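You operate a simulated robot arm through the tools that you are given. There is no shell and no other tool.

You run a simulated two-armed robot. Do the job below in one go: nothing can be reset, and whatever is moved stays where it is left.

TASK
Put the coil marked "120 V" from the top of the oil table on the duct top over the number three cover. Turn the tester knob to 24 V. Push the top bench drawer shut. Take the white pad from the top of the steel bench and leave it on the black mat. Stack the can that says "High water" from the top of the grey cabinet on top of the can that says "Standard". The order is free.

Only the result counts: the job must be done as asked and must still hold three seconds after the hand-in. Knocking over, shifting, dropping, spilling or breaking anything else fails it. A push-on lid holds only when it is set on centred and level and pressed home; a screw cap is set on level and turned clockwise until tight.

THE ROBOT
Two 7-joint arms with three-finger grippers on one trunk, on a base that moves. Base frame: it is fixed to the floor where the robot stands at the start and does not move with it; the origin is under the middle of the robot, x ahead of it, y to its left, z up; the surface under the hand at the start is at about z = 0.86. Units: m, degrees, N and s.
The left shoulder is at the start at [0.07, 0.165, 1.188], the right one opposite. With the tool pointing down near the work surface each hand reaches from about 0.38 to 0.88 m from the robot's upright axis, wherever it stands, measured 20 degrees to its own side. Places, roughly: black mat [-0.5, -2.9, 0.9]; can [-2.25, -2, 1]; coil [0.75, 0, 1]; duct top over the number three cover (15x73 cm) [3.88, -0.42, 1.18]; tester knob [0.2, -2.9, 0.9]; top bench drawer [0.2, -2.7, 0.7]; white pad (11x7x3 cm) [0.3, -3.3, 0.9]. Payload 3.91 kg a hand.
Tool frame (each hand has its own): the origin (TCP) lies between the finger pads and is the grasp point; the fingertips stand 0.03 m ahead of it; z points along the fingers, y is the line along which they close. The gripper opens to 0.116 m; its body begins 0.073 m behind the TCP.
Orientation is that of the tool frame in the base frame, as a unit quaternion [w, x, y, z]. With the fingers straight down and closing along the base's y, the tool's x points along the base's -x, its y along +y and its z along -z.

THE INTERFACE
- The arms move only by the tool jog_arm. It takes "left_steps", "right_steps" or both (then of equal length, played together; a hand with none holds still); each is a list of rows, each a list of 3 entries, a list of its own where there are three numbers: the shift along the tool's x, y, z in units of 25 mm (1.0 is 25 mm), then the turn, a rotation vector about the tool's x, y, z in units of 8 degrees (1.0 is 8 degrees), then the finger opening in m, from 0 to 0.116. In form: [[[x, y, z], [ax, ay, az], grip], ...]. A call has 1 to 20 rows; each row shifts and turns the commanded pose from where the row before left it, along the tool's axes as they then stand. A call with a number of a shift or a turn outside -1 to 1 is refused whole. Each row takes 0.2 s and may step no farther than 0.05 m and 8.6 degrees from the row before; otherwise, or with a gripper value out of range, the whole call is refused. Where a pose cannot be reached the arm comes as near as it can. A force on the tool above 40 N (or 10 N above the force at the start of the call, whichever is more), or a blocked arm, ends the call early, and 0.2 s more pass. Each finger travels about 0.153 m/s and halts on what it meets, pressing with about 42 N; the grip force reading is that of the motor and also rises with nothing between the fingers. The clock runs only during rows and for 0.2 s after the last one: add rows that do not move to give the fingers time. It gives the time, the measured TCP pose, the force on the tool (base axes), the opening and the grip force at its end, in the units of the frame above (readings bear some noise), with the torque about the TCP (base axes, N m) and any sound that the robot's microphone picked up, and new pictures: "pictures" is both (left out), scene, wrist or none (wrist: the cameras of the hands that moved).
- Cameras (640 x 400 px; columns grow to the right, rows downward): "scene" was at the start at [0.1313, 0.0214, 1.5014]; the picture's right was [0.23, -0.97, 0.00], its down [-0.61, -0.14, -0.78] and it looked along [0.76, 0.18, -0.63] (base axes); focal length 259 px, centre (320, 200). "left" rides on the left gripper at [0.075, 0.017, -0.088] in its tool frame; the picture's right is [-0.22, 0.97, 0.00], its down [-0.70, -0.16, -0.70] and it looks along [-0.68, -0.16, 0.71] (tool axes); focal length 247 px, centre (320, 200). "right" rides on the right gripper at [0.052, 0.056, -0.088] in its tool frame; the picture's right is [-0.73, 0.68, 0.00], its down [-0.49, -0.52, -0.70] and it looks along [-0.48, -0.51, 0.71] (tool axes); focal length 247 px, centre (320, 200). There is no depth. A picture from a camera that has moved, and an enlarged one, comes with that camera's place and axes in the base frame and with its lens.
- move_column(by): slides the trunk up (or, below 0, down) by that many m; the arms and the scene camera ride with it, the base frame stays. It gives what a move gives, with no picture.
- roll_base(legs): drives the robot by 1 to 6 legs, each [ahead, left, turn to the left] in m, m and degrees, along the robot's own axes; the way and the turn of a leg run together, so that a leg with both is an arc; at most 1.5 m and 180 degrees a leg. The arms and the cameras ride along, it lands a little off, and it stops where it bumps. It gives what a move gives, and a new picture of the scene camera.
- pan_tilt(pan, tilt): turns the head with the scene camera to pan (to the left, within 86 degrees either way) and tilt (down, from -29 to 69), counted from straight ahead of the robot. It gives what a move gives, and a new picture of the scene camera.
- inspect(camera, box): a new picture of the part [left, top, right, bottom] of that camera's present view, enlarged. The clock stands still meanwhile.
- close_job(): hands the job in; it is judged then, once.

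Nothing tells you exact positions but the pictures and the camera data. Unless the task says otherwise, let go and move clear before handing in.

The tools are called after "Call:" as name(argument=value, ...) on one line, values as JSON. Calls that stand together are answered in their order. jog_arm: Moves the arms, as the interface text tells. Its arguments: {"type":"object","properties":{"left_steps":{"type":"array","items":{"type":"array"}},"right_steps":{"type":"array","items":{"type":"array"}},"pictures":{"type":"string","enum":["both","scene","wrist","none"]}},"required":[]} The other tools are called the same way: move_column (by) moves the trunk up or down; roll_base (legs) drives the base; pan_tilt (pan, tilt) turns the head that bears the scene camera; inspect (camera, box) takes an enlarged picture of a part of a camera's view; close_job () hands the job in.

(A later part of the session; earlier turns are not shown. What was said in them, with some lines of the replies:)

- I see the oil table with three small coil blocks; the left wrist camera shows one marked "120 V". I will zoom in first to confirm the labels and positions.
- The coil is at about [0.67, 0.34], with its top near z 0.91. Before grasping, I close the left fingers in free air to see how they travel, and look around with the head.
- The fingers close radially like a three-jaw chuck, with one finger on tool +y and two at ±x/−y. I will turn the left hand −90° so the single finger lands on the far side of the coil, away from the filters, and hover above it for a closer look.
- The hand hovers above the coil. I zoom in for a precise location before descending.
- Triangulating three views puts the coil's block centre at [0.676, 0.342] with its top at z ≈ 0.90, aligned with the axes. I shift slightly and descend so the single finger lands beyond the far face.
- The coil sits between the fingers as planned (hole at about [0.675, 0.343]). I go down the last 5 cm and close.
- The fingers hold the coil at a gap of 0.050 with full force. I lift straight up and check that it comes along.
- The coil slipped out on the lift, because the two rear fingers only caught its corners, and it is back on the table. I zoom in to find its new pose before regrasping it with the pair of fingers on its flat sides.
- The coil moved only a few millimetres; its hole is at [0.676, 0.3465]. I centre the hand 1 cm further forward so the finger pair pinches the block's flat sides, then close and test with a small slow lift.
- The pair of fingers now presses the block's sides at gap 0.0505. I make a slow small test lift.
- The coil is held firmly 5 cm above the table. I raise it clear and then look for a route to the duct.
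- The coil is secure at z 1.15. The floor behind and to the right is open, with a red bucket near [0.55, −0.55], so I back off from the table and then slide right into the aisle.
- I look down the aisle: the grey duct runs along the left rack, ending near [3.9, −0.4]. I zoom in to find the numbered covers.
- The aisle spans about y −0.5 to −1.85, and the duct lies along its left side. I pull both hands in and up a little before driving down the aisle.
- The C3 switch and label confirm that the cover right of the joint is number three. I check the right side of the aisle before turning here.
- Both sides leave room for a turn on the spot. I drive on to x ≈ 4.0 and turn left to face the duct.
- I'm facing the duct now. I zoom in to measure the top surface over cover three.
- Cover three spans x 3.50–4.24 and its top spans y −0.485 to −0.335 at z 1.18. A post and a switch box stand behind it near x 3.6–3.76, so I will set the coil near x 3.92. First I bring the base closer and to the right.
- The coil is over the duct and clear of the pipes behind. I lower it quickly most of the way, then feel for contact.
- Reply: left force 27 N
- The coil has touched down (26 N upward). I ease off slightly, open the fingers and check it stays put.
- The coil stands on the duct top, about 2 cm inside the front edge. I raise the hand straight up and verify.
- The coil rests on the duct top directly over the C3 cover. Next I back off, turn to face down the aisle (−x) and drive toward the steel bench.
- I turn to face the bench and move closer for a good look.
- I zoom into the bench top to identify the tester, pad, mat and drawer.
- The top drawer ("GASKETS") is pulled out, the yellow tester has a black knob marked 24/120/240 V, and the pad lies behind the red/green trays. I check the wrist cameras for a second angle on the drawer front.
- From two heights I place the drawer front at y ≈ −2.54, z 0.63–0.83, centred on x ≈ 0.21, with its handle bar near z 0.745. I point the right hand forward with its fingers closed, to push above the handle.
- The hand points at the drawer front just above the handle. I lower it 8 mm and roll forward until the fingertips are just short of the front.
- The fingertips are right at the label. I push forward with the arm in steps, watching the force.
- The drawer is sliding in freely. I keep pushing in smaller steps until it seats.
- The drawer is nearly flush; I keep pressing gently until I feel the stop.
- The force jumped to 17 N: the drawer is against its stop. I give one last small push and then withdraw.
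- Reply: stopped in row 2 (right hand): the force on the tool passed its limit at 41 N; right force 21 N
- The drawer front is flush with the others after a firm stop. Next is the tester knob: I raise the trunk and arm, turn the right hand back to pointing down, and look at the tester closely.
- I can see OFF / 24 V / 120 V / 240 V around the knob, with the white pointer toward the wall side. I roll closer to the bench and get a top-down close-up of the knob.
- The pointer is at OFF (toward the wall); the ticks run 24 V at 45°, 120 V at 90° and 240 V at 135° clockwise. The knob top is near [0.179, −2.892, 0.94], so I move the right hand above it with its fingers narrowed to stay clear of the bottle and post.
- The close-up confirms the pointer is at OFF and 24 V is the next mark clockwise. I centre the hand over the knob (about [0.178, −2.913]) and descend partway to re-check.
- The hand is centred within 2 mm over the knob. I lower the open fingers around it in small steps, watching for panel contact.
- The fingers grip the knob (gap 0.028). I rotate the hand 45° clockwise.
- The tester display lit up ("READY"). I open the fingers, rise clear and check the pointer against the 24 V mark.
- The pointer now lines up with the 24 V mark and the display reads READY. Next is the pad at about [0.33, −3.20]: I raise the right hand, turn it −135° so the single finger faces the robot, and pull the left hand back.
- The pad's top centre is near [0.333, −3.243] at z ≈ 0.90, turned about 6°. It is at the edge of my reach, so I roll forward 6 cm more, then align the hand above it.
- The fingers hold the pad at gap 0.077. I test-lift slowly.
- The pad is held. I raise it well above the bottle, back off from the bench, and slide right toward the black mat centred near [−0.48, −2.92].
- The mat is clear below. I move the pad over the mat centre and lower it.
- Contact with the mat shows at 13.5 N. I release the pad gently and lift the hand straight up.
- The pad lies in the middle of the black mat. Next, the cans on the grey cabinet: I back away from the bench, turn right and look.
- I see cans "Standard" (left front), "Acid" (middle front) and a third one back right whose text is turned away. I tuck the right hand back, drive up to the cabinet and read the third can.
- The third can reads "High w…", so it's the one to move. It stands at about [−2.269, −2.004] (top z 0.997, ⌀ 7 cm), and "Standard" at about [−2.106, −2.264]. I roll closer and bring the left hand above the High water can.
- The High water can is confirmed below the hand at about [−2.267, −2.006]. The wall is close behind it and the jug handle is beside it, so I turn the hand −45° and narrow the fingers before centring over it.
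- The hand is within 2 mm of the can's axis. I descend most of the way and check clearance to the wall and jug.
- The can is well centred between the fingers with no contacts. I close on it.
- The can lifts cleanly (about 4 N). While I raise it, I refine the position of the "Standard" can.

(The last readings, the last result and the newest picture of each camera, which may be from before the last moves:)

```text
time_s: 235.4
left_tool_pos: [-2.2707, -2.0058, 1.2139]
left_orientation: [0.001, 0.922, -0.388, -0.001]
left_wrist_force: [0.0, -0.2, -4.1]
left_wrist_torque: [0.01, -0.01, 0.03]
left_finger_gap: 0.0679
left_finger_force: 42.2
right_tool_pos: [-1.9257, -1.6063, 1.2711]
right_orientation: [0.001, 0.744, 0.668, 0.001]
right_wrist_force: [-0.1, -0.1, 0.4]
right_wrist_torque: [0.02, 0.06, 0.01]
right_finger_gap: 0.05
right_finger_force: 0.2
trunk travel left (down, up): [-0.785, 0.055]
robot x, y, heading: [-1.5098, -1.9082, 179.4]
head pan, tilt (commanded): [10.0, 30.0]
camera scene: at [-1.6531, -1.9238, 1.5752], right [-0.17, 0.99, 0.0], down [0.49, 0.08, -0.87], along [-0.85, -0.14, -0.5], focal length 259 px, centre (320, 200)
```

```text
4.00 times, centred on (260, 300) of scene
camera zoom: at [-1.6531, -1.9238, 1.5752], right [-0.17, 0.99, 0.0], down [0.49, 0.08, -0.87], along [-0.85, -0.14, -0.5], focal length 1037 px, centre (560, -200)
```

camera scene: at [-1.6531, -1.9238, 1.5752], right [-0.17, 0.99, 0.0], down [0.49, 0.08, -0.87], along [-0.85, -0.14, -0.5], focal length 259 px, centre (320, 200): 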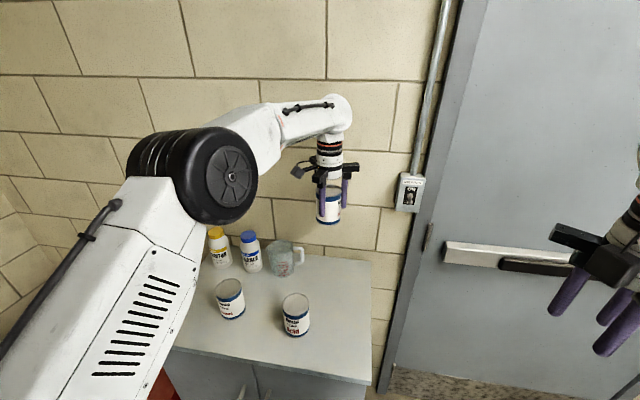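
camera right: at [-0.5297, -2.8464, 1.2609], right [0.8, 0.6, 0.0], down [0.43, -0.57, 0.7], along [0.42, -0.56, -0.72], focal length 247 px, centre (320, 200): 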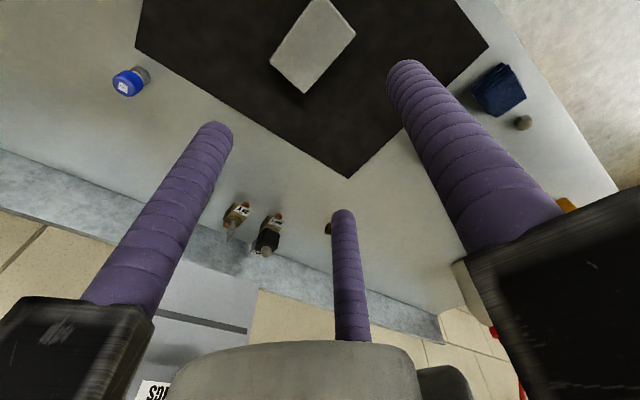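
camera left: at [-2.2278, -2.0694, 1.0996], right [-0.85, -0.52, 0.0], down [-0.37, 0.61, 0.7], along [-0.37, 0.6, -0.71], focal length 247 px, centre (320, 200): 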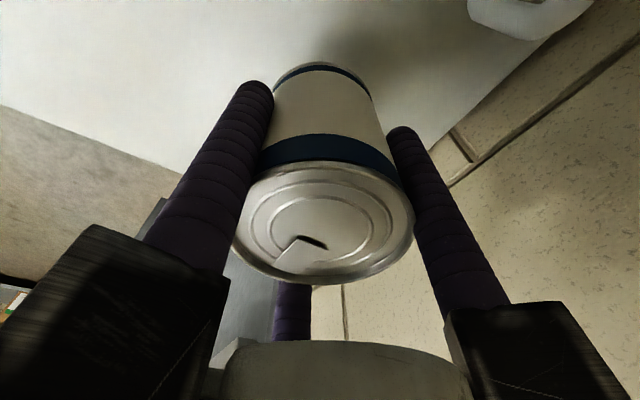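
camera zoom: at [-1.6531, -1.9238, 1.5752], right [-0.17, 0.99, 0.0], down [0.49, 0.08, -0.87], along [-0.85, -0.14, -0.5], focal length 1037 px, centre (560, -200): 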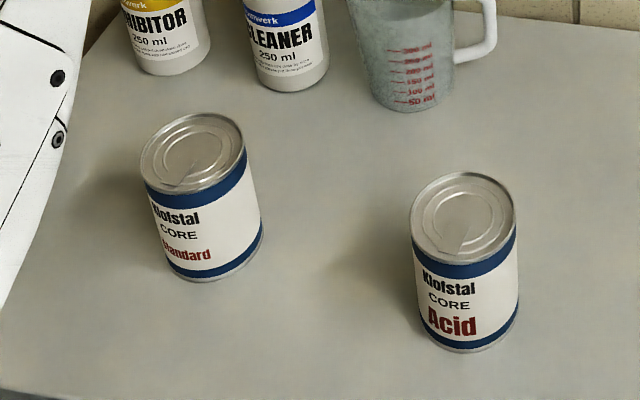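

Standard's axis measures about [−2.107, −2.263]. I carry the High water can over it at a safe height.

Call:
jog_arm(left_steps=[[[0.7, 0.15, 0], [0, 0, 0], 0.04], [[0.9, 0.19, 0], [0, 0, 0], 0.04], [[0.9, 0.19, 0], [0, 0, 0], 0.04], [[0.9, 0.19, 0], [0, 0, 0], 0.04], [[0.9, 0.19, 0], [0, 0, 0], 0.04], [[0.9, 0.19, 0], [0, 0, 0], 0.04], [[0.9, 0.19, 0], [0, 0, 0], 0.04], [[0.9, 0.19, 0], [0, 0, 0], 0.04], [[0.9, 0.19, 0], [0, 0, 0], 0.04], [[0.9, 0.19, 0], [0, 0, 0], 0.04], [[0.9, 0.19, 0], [0, 0, 0], 0.04], [[0.9, 0.19, 0], [0, 0, 0], 0.04], [[0.9, 0.19, 0], [0, 0, 0], 0.04], [[0.43, 0.1, 0], [0, 0, 0], 0.04], [[0, 0, 0], [0, 0, 0], 0.04]], pictures="both")

Call:
inspect(camera="scene", box=[160, 200, 320, 350])

```text
time_s: 238.6
left_tool_pos: [-2.1055, -2.2622, 1.2121]
left_orientation: [0.001, 0.922, -0.387, -0.001]
left_wrist_force: [-0.4, -0.3, -3.7]
left_wrist_torque: [-0.01, 0.01, 0.0]
left_finger_gap: 0.068
left_finger_force: 42.0
right_tool_pos: [-1.9276, -1.6063, 1.2721]
right_orientation: [0.002, 0.744, 0.669, 0.001]
right_wrist_force: [-0.1, 0.1, 0.2]
right_wrist_torque: [0.01, -0.01, 0.0]
right_finger_gap: 0.0498
right_finger_force: 0.0
trunk travel left (down, up): [-0.785, 0.055]
robot x, y, heading: [-1.5118, -1.9091, 179.8]
head pan, tilt (commanded): [10.0, 30.0]
camera scene: at [-1.6528, -1.9238, 1.5752], right [-0.17, 0.99, 0.0], down [0.49, 0.08, -0.87], along [-0.85, -0.14, -0.5], focal length 259 px, centre (320, 200)
camera left: at [-2.0642, -2.327, 1.2978], right [-0.85, -0.52, 0.0], down [-0.37, 0.61, 0.7], along [-0.37, 0.6, -0.71], focal length 247 px, centre (320, 200)
```

scene: 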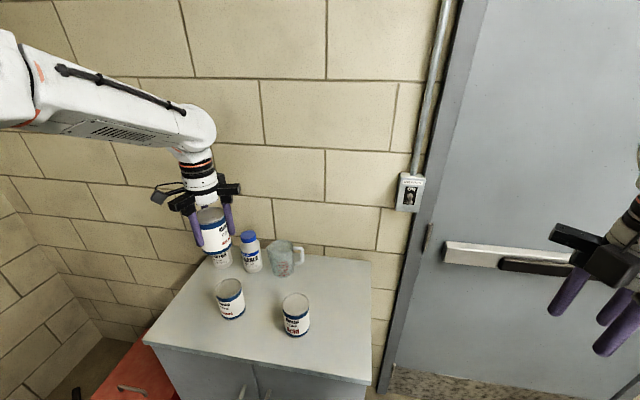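
left: 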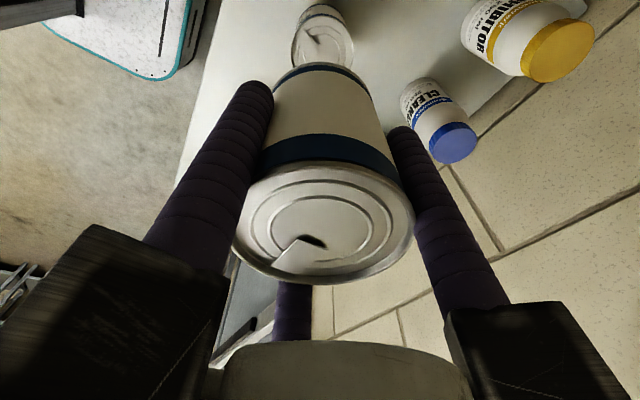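

```text
2.67 times, centred on (240, 275) of scene
camera zoom: at [-1.6528, -1.9238, 1.5752], right [-0.17, 0.99, 0.0], down [0.49, 0.08, -0.87], along [-0.85, -0.14, -0.5], focal length 691 px, centre (533, 0)
```

zoom: 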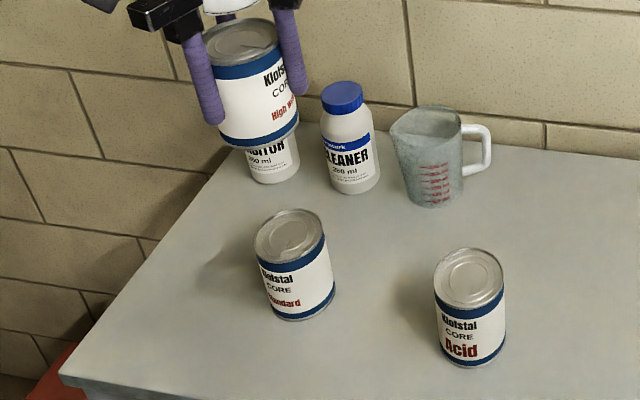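

Call:
inspect(camera="left", box=[270, 0, 380, 90])

```text
4.44 times, centred on (325, 45) of left
camera zoom: at [-2.0642, -2.327, 1.2978], right [-0.85, -0.52, 0.0], down [-0.37, 0.61, 0.7], along [-0.37, 0.6, -0.71], focal length 1098 px, centre (298, 889)
```

zoom: 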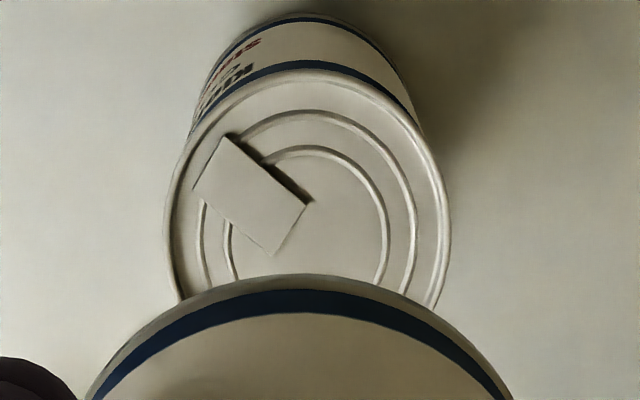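

The two cans line up within a few millimetres. I lower the High water can to just above Standard.

Call:
jog_arm(left_steps=[[[0, 0.06, 0.6], [0, 0, 0], 0.04], [[0, 0, 0.8], [0, 0, 0], 0.04], [[0, 0, 0.8], [0, 0, 0], 0.04], [[0, 0, 0.8], [0, 0, 0], 0.04], [[0, 0, 0.8], [0, 0, 0], 0.04], [[0, 0, 0.8], [0, 0, 0], 0.04], [[0, 0, 0.4], [0, 0, 0], 0.04], [[0, 0, 0], [0, 0, 0], 0.04]], pictures="both")

Call:
inspect(camera="scene", box=[170, 220, 300, 330])

```text
time_s: 240.4
left_tool_pos: [-2.1059, -2.2627, 1.0876]
left_orientation: [0.001, 0.922, -0.388, -0.001]
left_wrist_force: [-0.5, 0.4, -3.6]
left_wrist_torque: [0.04, 0.01, 0.0]
left_finger_gap: 0.0678
left_finger_force: 42.6
right_tool_pos: [-1.9247, -1.6055, 1.2717]
right_orientation: [0.001, 0.744, 0.668, 0.001]
right_wrist_force: [0.1, 0.9, -0.1]
right_wrist_torque: [-0.01, -0.01, -0.02]
right_finger_gap: 0.0499
right_finger_force: 0.1
trunk travel left (down, up): [-0.785, 0.055]
robot x, y, heading: [-1.5103, -1.9098, 179.5]
head pan, tilt (commanded): [10.0, 30.0]
camera scene: at [-1.6523, -1.924, 1.5753], right [-0.17, 0.99, 0.0], down [0.49, 0.08, -0.87], along [-0.85, -0.14, -0.5], focal length 259 px, centre (320, 200)
camera left: at [-2.0654, -2.328, 1.1737], right [-0.85, -0.52, 0.0], down [-0.37, 0.61, 0.7], along [-0.37, 0.6, -0.71], focal length 247 px, centre (320, 200)
```

scene: 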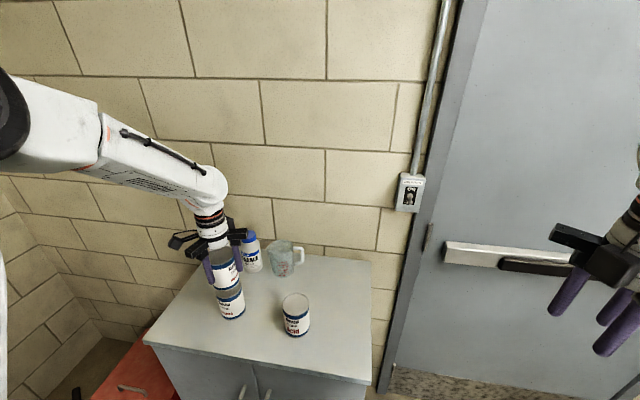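
left: 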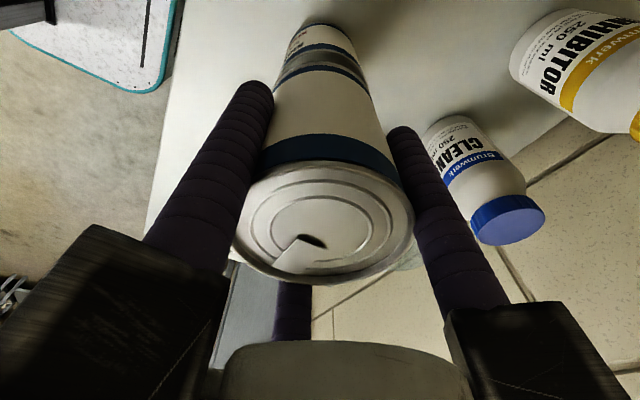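

```text
3.64 times, centred on (235, 275) of scene
camera zoom: at [-1.6523, -1.924, 1.5753], right [-0.17, 0.99, 0.0], down [0.49, 0.08, -0.87], along [-0.85, -0.14, -0.5], focal length 943 px, centre (629, -73)
```

zoom: 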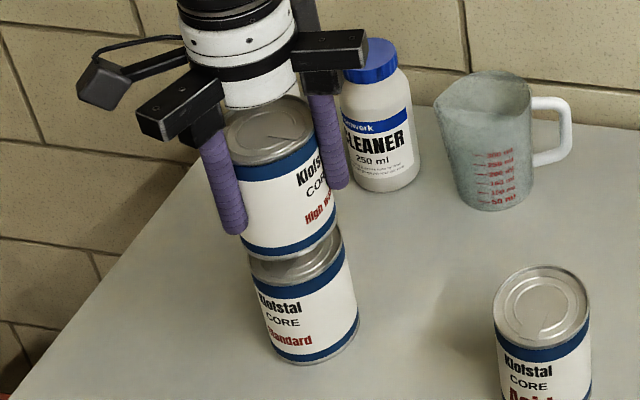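

Alignment looks good from the side. I lower the last 2–3 cm in small steps until I feel contact.

Call:
jog_arm(left_steps=[[[0, 0, 0.25], [0, 0, 0], 0.04], [[0, 0, 0.25], [0, 0, 0], 0.04], [[0, 0, 0.2], [0, 0, 0], 0.04], [[0, 0, 0], [0, 0, 0], 0.04]], pictures="none")

Call:
inspect(camera="scene", box=[190, 240, 270, 310])

```text
time_s: 241.4
left_tool_pos: [-2.1063, -2.2641, 1.0705]
left_orientation: [0.001, 0.922, -0.388, -0.001]
left_wrist_force: [-0.5, 0.9, -4.9]
left_wrist_torque: [0.03, 0.0, 0.03]
left_finger_gap: 0.0676
left_finger_force: 42.2
right_tool_pos: [-1.925, -1.6055, 1.271]
right_orientation: [0.002, 0.744, 0.668, 0.0]
right_wrist_force: [-0.4, 0.0, 0.4]
right_wrist_torque: [0.01, -0.07, 0.0]
right_finger_gap: 0.05
right_finger_force: 0.1
trunk travel left (down, up): [-0.785, 0.055]
robot x, y, heading: [-1.5124, -1.9083, 179.5]
head pan, tilt (commanded): [10.0, 30.0]
```

```text
5.71 times, centred on (230, 275) of scene
camera zoom: at [-1.6525, -1.9241, 1.5752], right [-0.17, 0.99, 0.0], down [0.49, 0.08, -0.87], along [-0.85, -0.14, -0.5], focal length 1481 px, centre (834, -229)
```

zoom: 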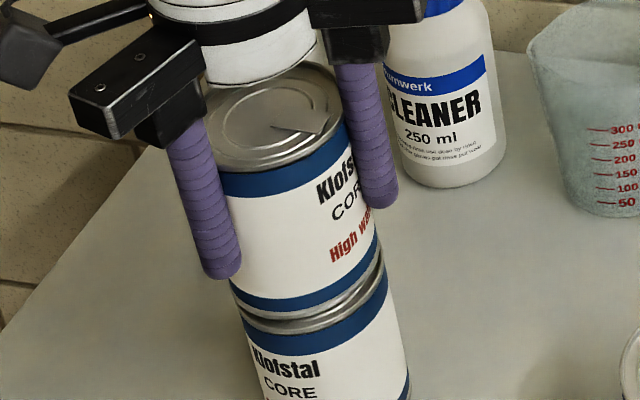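

Call:
jog_arm(left_steps=[[[0, 0, 0.12], [0, 0, 0], 0.04], [[0, 0, 0], [0, 0, 0], 0.04]], pictures="none")

Call:
jog_arm(left_steps=[[[0, 0, 0.12], [0, 0, 0], 0.04], [[0, 0, 0], [0, 0, 0], 0.04]], pictures="none")

Call:
jog_arm(left_steps=[[[0, 0, 0.08], [0, 0, 0], 0.04], [[0, 0, 0], [0, 0, 0], 0.04]], pictures="none")

```text
time_s: 242.0
left_tool_pos: [-2.1059, -2.263, 1.067]
left_orientation: [0.0, 0.922, -0.387, -0.001]
left_wrist_force: [-0.1, 0.2, -4.9]
left_wrist_torque: [0.01, 0.03, -0.03]
left_finger_gap: 0.0677
left_finger_force: 41.5
right_tool_pos: [-1.9247, -1.606, 1.2724]
right_orientation: [0.001, 0.744, 0.668, 0.001]
right_wrist_force: [0.3, 0.0, 0.6]
right_wrist_torque: [-0.03, -0.01, 0.01]
right_finger_gap: 0.0499
right_finger_force: 0.0
trunk travel left (down, up): [-0.785, 0.055]
robot x, y, heading: [-1.5127, -1.9114, 179.6]
head pan, tilt (commanded): [10.0, 30.0]
```

```text
time_s: 242.6
left_tool_pos: [-2.1049, -2.263, 1.0631]
left_orientation: [0.0, 0.922, -0.388, -0.002]
left_wrist_force: [0.7, -0.6, -4.5]
left_wrist_torque: [0.0, 0.03, 0.01]
left_finger_gap: 0.0676
left_finger_force: 42.3
right_tool_pos: [-1.9258, -1.6059, 1.2708]
right_orientation: [0.001, 0.744, 0.669, 0.001]
right_wrist_force: [0.4, 0.9, 1.0]
right_wrist_torque: [-0.01, -0.01, 0.01]
right_finger_gap: 0.0499
right_finger_force: 0.1
trunk travel left (down, up): [-0.785, 0.055]
robot x, y, heading: [-1.509, -1.9115, 179.4]
head pan, tilt (commanded): [10.0, 30.0]
```

```text
time_s: 243.2
left_tool_pos: [-2.1044, -2.2633, 1.0626]
left_orientation: [0.002, 0.922, -0.387, -0.002]
left_wrist_force: [-0.4, -0.1, 6.4]
left_wrist_torque: [-0.03, -0.37, 0.0]
left_finger_gap: 0.0679
left_finger_force: 42.1
right_tool_pos: [-1.9253, -1.6061, 1.2715]
right_orientation: [0.001, 0.744, 0.668, 0.0]
right_wrist_force: [-0.7, -0.3, 0.4]
right_wrist_torque: [0.02, 0.04, -0.01]
right_finger_gap: 0.0501
right_finger_force: 0.0
trunk travel left (down, up): [-0.785, 0.055]
robot x, y, heading: [-1.5097, -1.9104, 179.6]
head pan, tilt (commanded): [10.0, 30.0]
```

Contact: the load shifted by about 11 N. I settle it a hair more, then open the fingers slowly and check.

Call:
jog_arm(left_steps=[[[0, 0, 0.04], [0, 0, 0], 0.04], [[0, 0, 0], [0, 0, 0], 0.04]], pictures="none")

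Call:
inspect(camera="scene", box=[190, 240, 270, 310])

```text
time_s: 243.8
left_tool_pos: [-2.1056, -2.2628, 1.0625]
left_orientation: [0.002, 0.922, -0.387, -0.004]
left_wrist_force: [-1.4, -1.4, 20.0]
left_wrist_torque: [-0.1, -0.73, -0.04]
left_finger_gap: 0.0679
left_finger_force: 41.9
right_tool_pos: [-1.9237, -1.6045, 1.2734]
right_orientation: [0.001, 0.743, 0.669, 0.001]
right_wrist_force: [0.1, 0.0, -0.5]
right_wrist_torque: [0.02, 0.0, -0.01]
right_finger_gap: 0.05
right_finger_force: 0.1
trunk travel left (down, up): [-0.785, 0.055]
robot x, y, heading: [-1.5129, -1.9106, 179.5]
head pan, tilt (commanded): [10.0, 30.0]
```

```text
5.71 times, centred on (230, 275) of scene
camera zoom: at [-1.6498, -1.9227, 1.5757], right [-0.17, 0.99, 0.0], down [0.49, 0.08, -0.87], along [-0.85, -0.14, -0.5], focal length 1481 px, centre (834, -229)
```

zoom: 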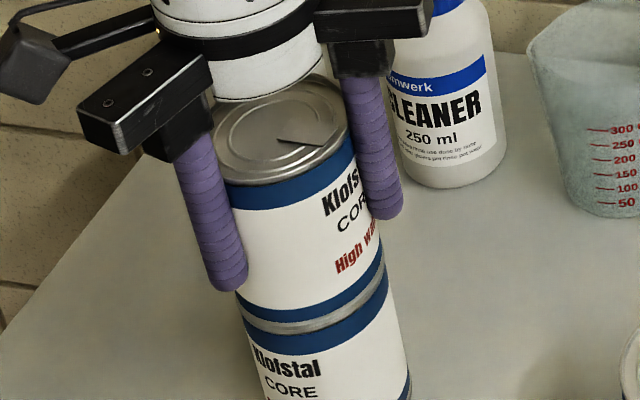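

The cans are stacked and aligned. I ease off the pressure, open the fingers gradually and rise straight up.

Call:
jog_arm(left_steps=[[[0, 0, -0.04], [0, 0, 0], 0.04], [[0, 0, 0], [0, 0, 0], 0.066], [[0, 0, 0], [0, 0, 0], 0.07], [[0, 0, 0], [0, 0, 0], 0.078], [[0, 0, 0], [0, 0, 0], 0.09], [[0, 0, 0], [0, 0, 0], 0.1], [[0, 0, 0], [0, 0, 0], 0.1]], pictures="wrist")

Call:
inspect(camera="scene", box=[170, 220, 300, 330])

```text
time_s: 245.4
left_tool_pos: [-2.1061, -2.2633, 1.0625]
left_orientation: [0.0, 0.922, -0.388, -0.001]
left_wrist_force: [0.3, -0.3, 0.5]
left_wrist_torque: [0.01, -0.01, -0.04]
left_finger_gap: 0.0999
left_finger_force: 0.1
right_tool_pos: [-1.9242, -1.6064, 1.2706]
right_orientation: [0.001, 0.743, 0.669, 0.001]
right_wrist_force: [-0.6, 0.4, -0.2]
right_wrist_torque: [0.02, -0.03, -0.04]
right_finger_gap: 0.0498
right_finger_force: 0.1
trunk travel left (down, up): [-0.785, 0.055]
robot x, y, heading: [-1.5134, -1.9129, 179.4]
head pan, tilt (commanded): [10.0, 30.0]
camera left: at [-2.0659, -2.3287, 1.149], right [-0.85, -0.52, 0.0], down [-0.37, 0.61, 0.7], along [-0.37, 0.6, -0.71], focal length 247 px, centre (320, 200)
```

left: 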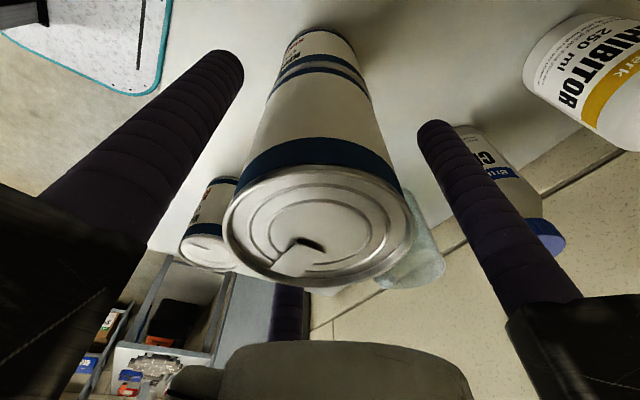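

```text
3.64 times, centred on (235, 275) of scene
camera zoom: at [-1.6518, -1.9236, 1.5753], right [-0.17, 0.99, 0.0], down [0.49, 0.08, -0.87], along [-0.85, -0.14, -0.5], focal length 943 px, centre (629, -73)
```

zoom: 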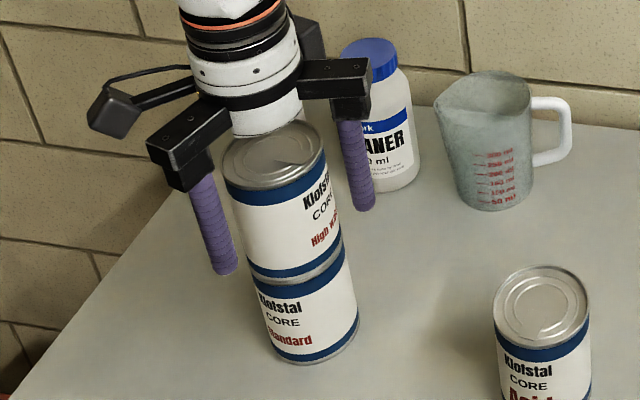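

The stack stands by itself with the fingers clear all round. I lift the hand straight up and back away.

Call:
jog_arm(left_steps=[[[0, 0, -0.4], [0, 0, 0], 0.1], [[0, 0, -0.7], [0, 0, 0], 0.1], [[0, 0, -0.9], [0, 0, 0], 0.1], [[0, 0, -0.9], [0, 0, 0], 0.1], [[0, 0, -0.9], [0, 0, 0], 0.1], [[0, 0, -0.9], [0, 0, 0], 0.1], [[0, 0, -0.9], [0, 0, 0], 0.1], [[0, 0, -0.9], [0, 0, 0], 0.1], [[0, 0, -0.9], [0, 0, 0], 0.1], [[0, 0, -0.9], [0, 0, 0], 0.1], [[0, 0, 0], [0, 0, 0], 0.1]], pictures="both")

Call:
inspect(camera="scene", box=[150, 200, 380, 350])

```text
time_s: 247.8
left_tool_pos: [-2.1058, -2.2616, 1.271]
left_orientation: [0.001, 0.922, -0.388, -0.002]
left_wrist_force: [-0.3, -0.2, 0.3]
left_wrist_torque: [0.03, 0.01, -0.03]
left_finger_gap: 0.1002
left_finger_force: 0.1
right_tool_pos: [-1.926, -1.6063, 1.2719]
right_orientation: [0.001, 0.744, 0.668, 0.002]
right_wrist_force: [-0.7, -0.1, 0.6]
right_wrist_torque: [0.0, -0.02, 0.01]
right_finger_gap: 0.05
right_finger_force: 0.0
trunk travel left (down, up): [-0.785, 0.055]
robot x, y, heading: [-1.5066, -1.9104, 179.3]
head pan, tilt (commanded): [10.0, 30.0]
camera scene: at [-1.6522, -1.924, 1.5753], right [-0.17, 0.99, 0.0], down [0.49, 0.08, -0.87], along [-0.85, -0.14, -0.5], focal length 259 px, centre (320, 200)
camera left: at [-2.0644, -2.3279, 1.3578], right [-0.85, -0.52, 0.0], down [-0.37, 0.61, 0.7], along [-0.37, 0.6, -0.71], focal length 247 px, centre (320, 200)
```

scene: 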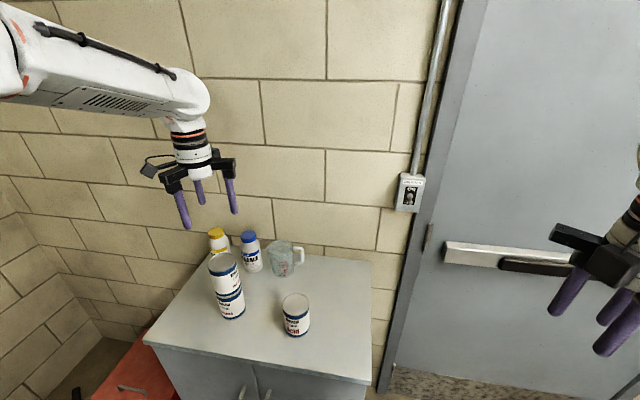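
left: 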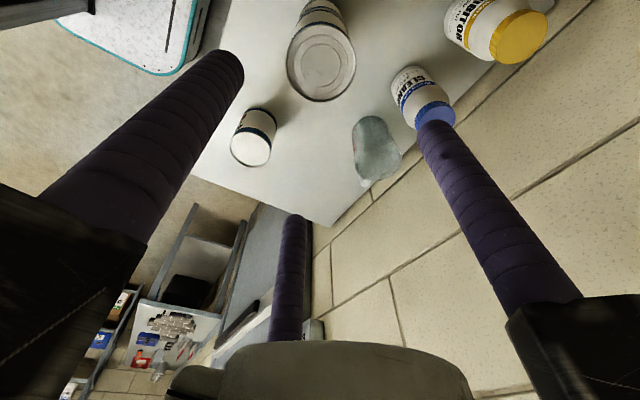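

```text
2.67 times, centred on (265, 275) of scene
camera zoom: at [-1.6522, -1.924, 1.5753], right [-0.17, 0.99, 0.0], down [0.49, 0.08, -0.87], along [-0.85, -0.14, -0.5], focal length 691 px, centre (467, 0)
```

zoom: 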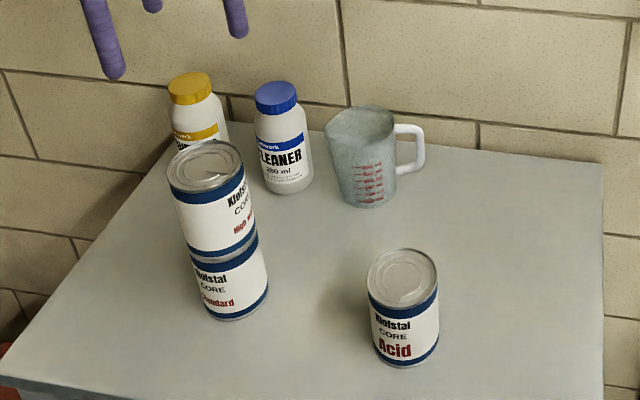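

The High water can stands squarely on Standard. I back away from the cabinet and take a last look at the bench before handing in.

Call:
roll_base(legs=[[-0.6, 0, 0]])

Call:
pan_tilt(pan=86, tilt=30)

Call:
pan_tilt(pan=15, tilt=25)

```text
time_s: 251.2
left_tool_pos: [-1.5082, -2.2675, 1.2699]
left_orientation: [0.0, 0.922, -0.388, -0.001]
left_wrist_force: [0.1, -0.3, 1.3]
left_wrist_torque: [0.0, -0.01, 0.0]
left_finger_gap: 0.0999
left_finger_force: 0.0
right_tool_pos: [-1.3274, -1.6111, 1.2711]
right_orientation: [0.001, 0.744, 0.668, 0.001]
right_wrist_force: [0.0, -0.8, 0.1]
right_wrist_torque: [-0.02, 0.03, 0.01]
right_finger_gap: 0.0499
right_finger_force: 0.0
trunk travel left (down, up): [-0.785, 0.055]
robot x, y, heading: [-0.9108, -1.9181, 179.5]
head pan, tilt (commanded): [10.0, 30.0]
camera scene: at [-1.0542, -1.9286, 1.5752], right [-0.17, 0.99, 0.0], down [0.49, 0.08, -0.87], along [-0.85, -0.14, -0.5], focal length 259 px, centre (320, 200)
```

scene: 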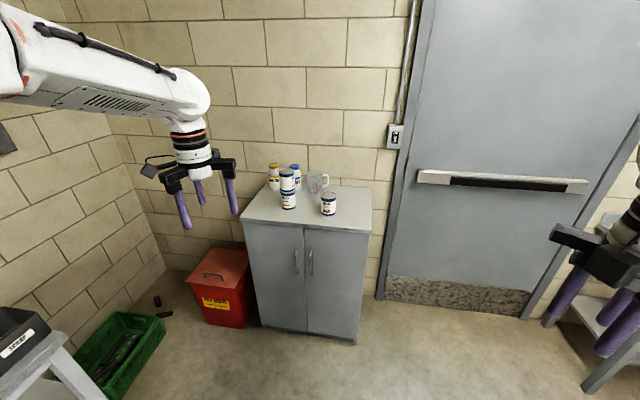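

```text
time_s: 252.7
left_tool_pos: [-1.5071, -2.2681, 1.2708]
left_orientation: [0.0, 0.922, -0.388, -0.002]
left_wrist_force: [0.0, -0.2, -0.5]
left_wrist_torque: [-0.02, 0.02, 0.05]
left_finger_gap: 0.0999
left_finger_force: 0.0
right_tool_pos: [-1.3265, -1.61, 1.2719]
right_orientation: [0.002, 0.743, 0.669, 0.001]
right_wrist_force: [-0.4, 1.0, -0.5]
right_wrist_torque: [-0.03, 0.01, 0.04]
right_finger_gap: 0.0501
right_finger_force: 0.1
trunk travel left (down, up): [-0.785, 0.055]
robot x, y, heading: [-0.9129, -1.9173, 179.4]
head pan, tilt (commanded): [85.9, 30.0]
camera scene: at [-0.9713, -2.0038, 1.5753], right [-1.0, 0.08, 0.0], down [0.04, 0.5, -0.87], along [-0.07, -0.86, -0.5], focal length 259 px, centre (320, 200)
```

scene: 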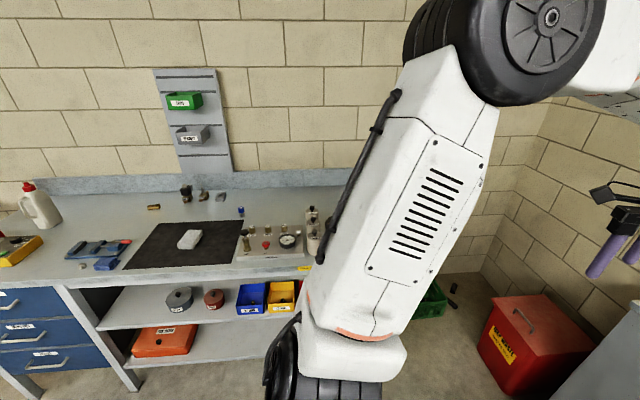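

```text
time_s: 254.1
left_tool_pos: [-1.5065, -2.2683, 1.2703]
left_orientation: [0.0, 0.922, -0.388, -0.002]
left_wrist_force: [0.2, -0.3, -0.2]
left_wrist_torque: [0.0, 0.01, 0.05]
left_finger_gap: 0.1002
left_finger_force: 0.0
right_tool_pos: [-1.327, -1.6099, 1.2713]
right_orientation: [0.001, 0.743, 0.669, 0.001]
right_wrist_force: [-0.4, 1.3, 0.5]
right_wrist_torque: [0.02, 0.02, 0.02]
right_finger_gap: 0.05
right_finger_force: 0.0
trunk travel left (down, up): [-0.785, 0.055]
robot x, y, heading: [-0.913, -1.918, 179.6]
head pan, tilt (commanded): [15.0, 25.0]
camera scene: at [-1.0532, -1.9368, 1.5833], right [-0.25, 0.97, 0.0], down [0.41, 0.11, -0.91], along [-0.88, -0.23, -0.42], focal length 259 px, centre (320, 200)
```

scene: 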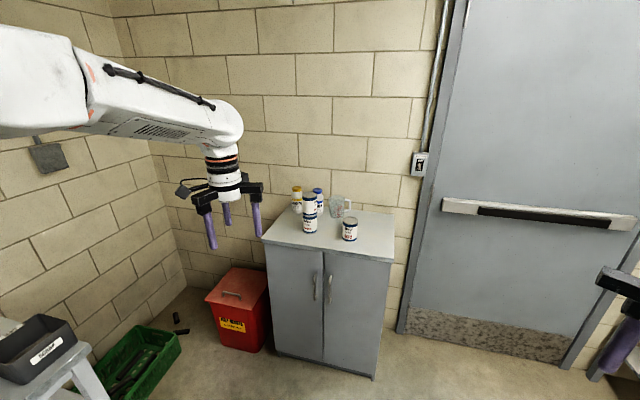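

Call:
pan_tilt(pan=86, tilt=30)

Call:
inspect(camera="scene", box=[0, 220, 200, 400])

```text
time_s: 255.5
left_tool_pos: [-1.5077, -2.2667, 1.2706]
left_orientation: [0.001, 0.922, -0.387, -0.002]
left_wrist_force: [0.5, 0.4, 0.6]
left_wrist_torque: [0.0, 0.01, -0.01]
left_finger_gap: 0.1001
left_finger_force: 0.0
right_tool_pos: [-1.3267, -1.6097, 1.2714]
right_orientation: [0.001, 0.744, 0.668, 0.002]
right_wrist_force: [-0.7, 0.4, -0.3]
right_wrist_torque: [-0.01, 0.02, 0.0]
right_finger_gap: 0.0499
right_finger_force: 0.0
trunk travel left (down, up): [-0.785, 0.055]
robot x, y, heading: [-0.9123, -1.9117, 179.4]
head pan, tilt (commanded): [85.9, 30.0]
camera scene: at [-0.9713, -2.0038, 1.5753], right [-1.0, 0.08, 0.0], down [0.04, 0.5, -0.87], along [-0.07, -0.86, -0.5], focal length 259 px, centre (320, 200)
```

scene: 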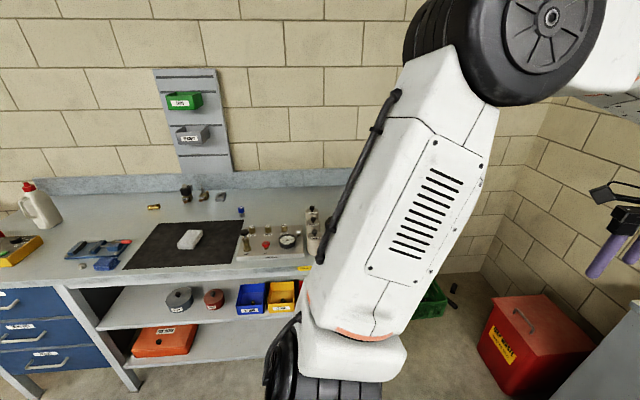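

```text
2.22 times, centred on (100, 310) of scene
camera zoom: at [-0.9713, -2.0038, 1.5753], right [-1.0, 0.08, 0.0], down [0.04, 0.5, -0.87], along [-0.07, -0.86, -0.5], focal length 576 px, centre (809, -44)
```

zoom: 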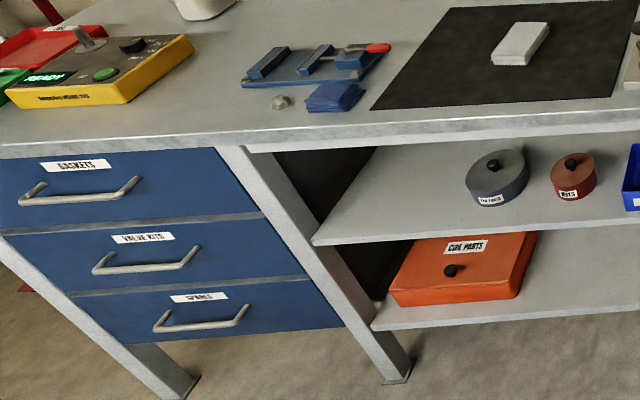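

All five parts check out: the coil is on the duct over cover C3, the tester knob is at 24 V, and the top drawer is flush. The pad is on the black mat and High water is stacked on Standard. Both hands are empty and clear, so I hand in.

Call:
close_job()

```text
The job is handed in.
```

The job is handed in. I checked each of the five results by camera before closing:

- **Coil:** the 120 V coil stands on the duct top over the C3 cover, about 2 cm back from the front edge. It slipped out of my first grip on the oil table, slid a few millimetres there and stayed upright. The second grip held.
- **Tester knob:** its pointer lines up with the 24 V mark, and the display lit up and reads READY.
- **Top drawer:** I pushed it against its stop, and it sits flush with the drawers below.
- **White pad:** it lies near the middle of the black mat.
- **Cans:** "High water" stands on "Standard", aligned to within a few millimetres by camera.

I saw nothing else knocked over or moved along the way. I let go of everything and backed both hands clear before closing. I have not seen how it was judged.
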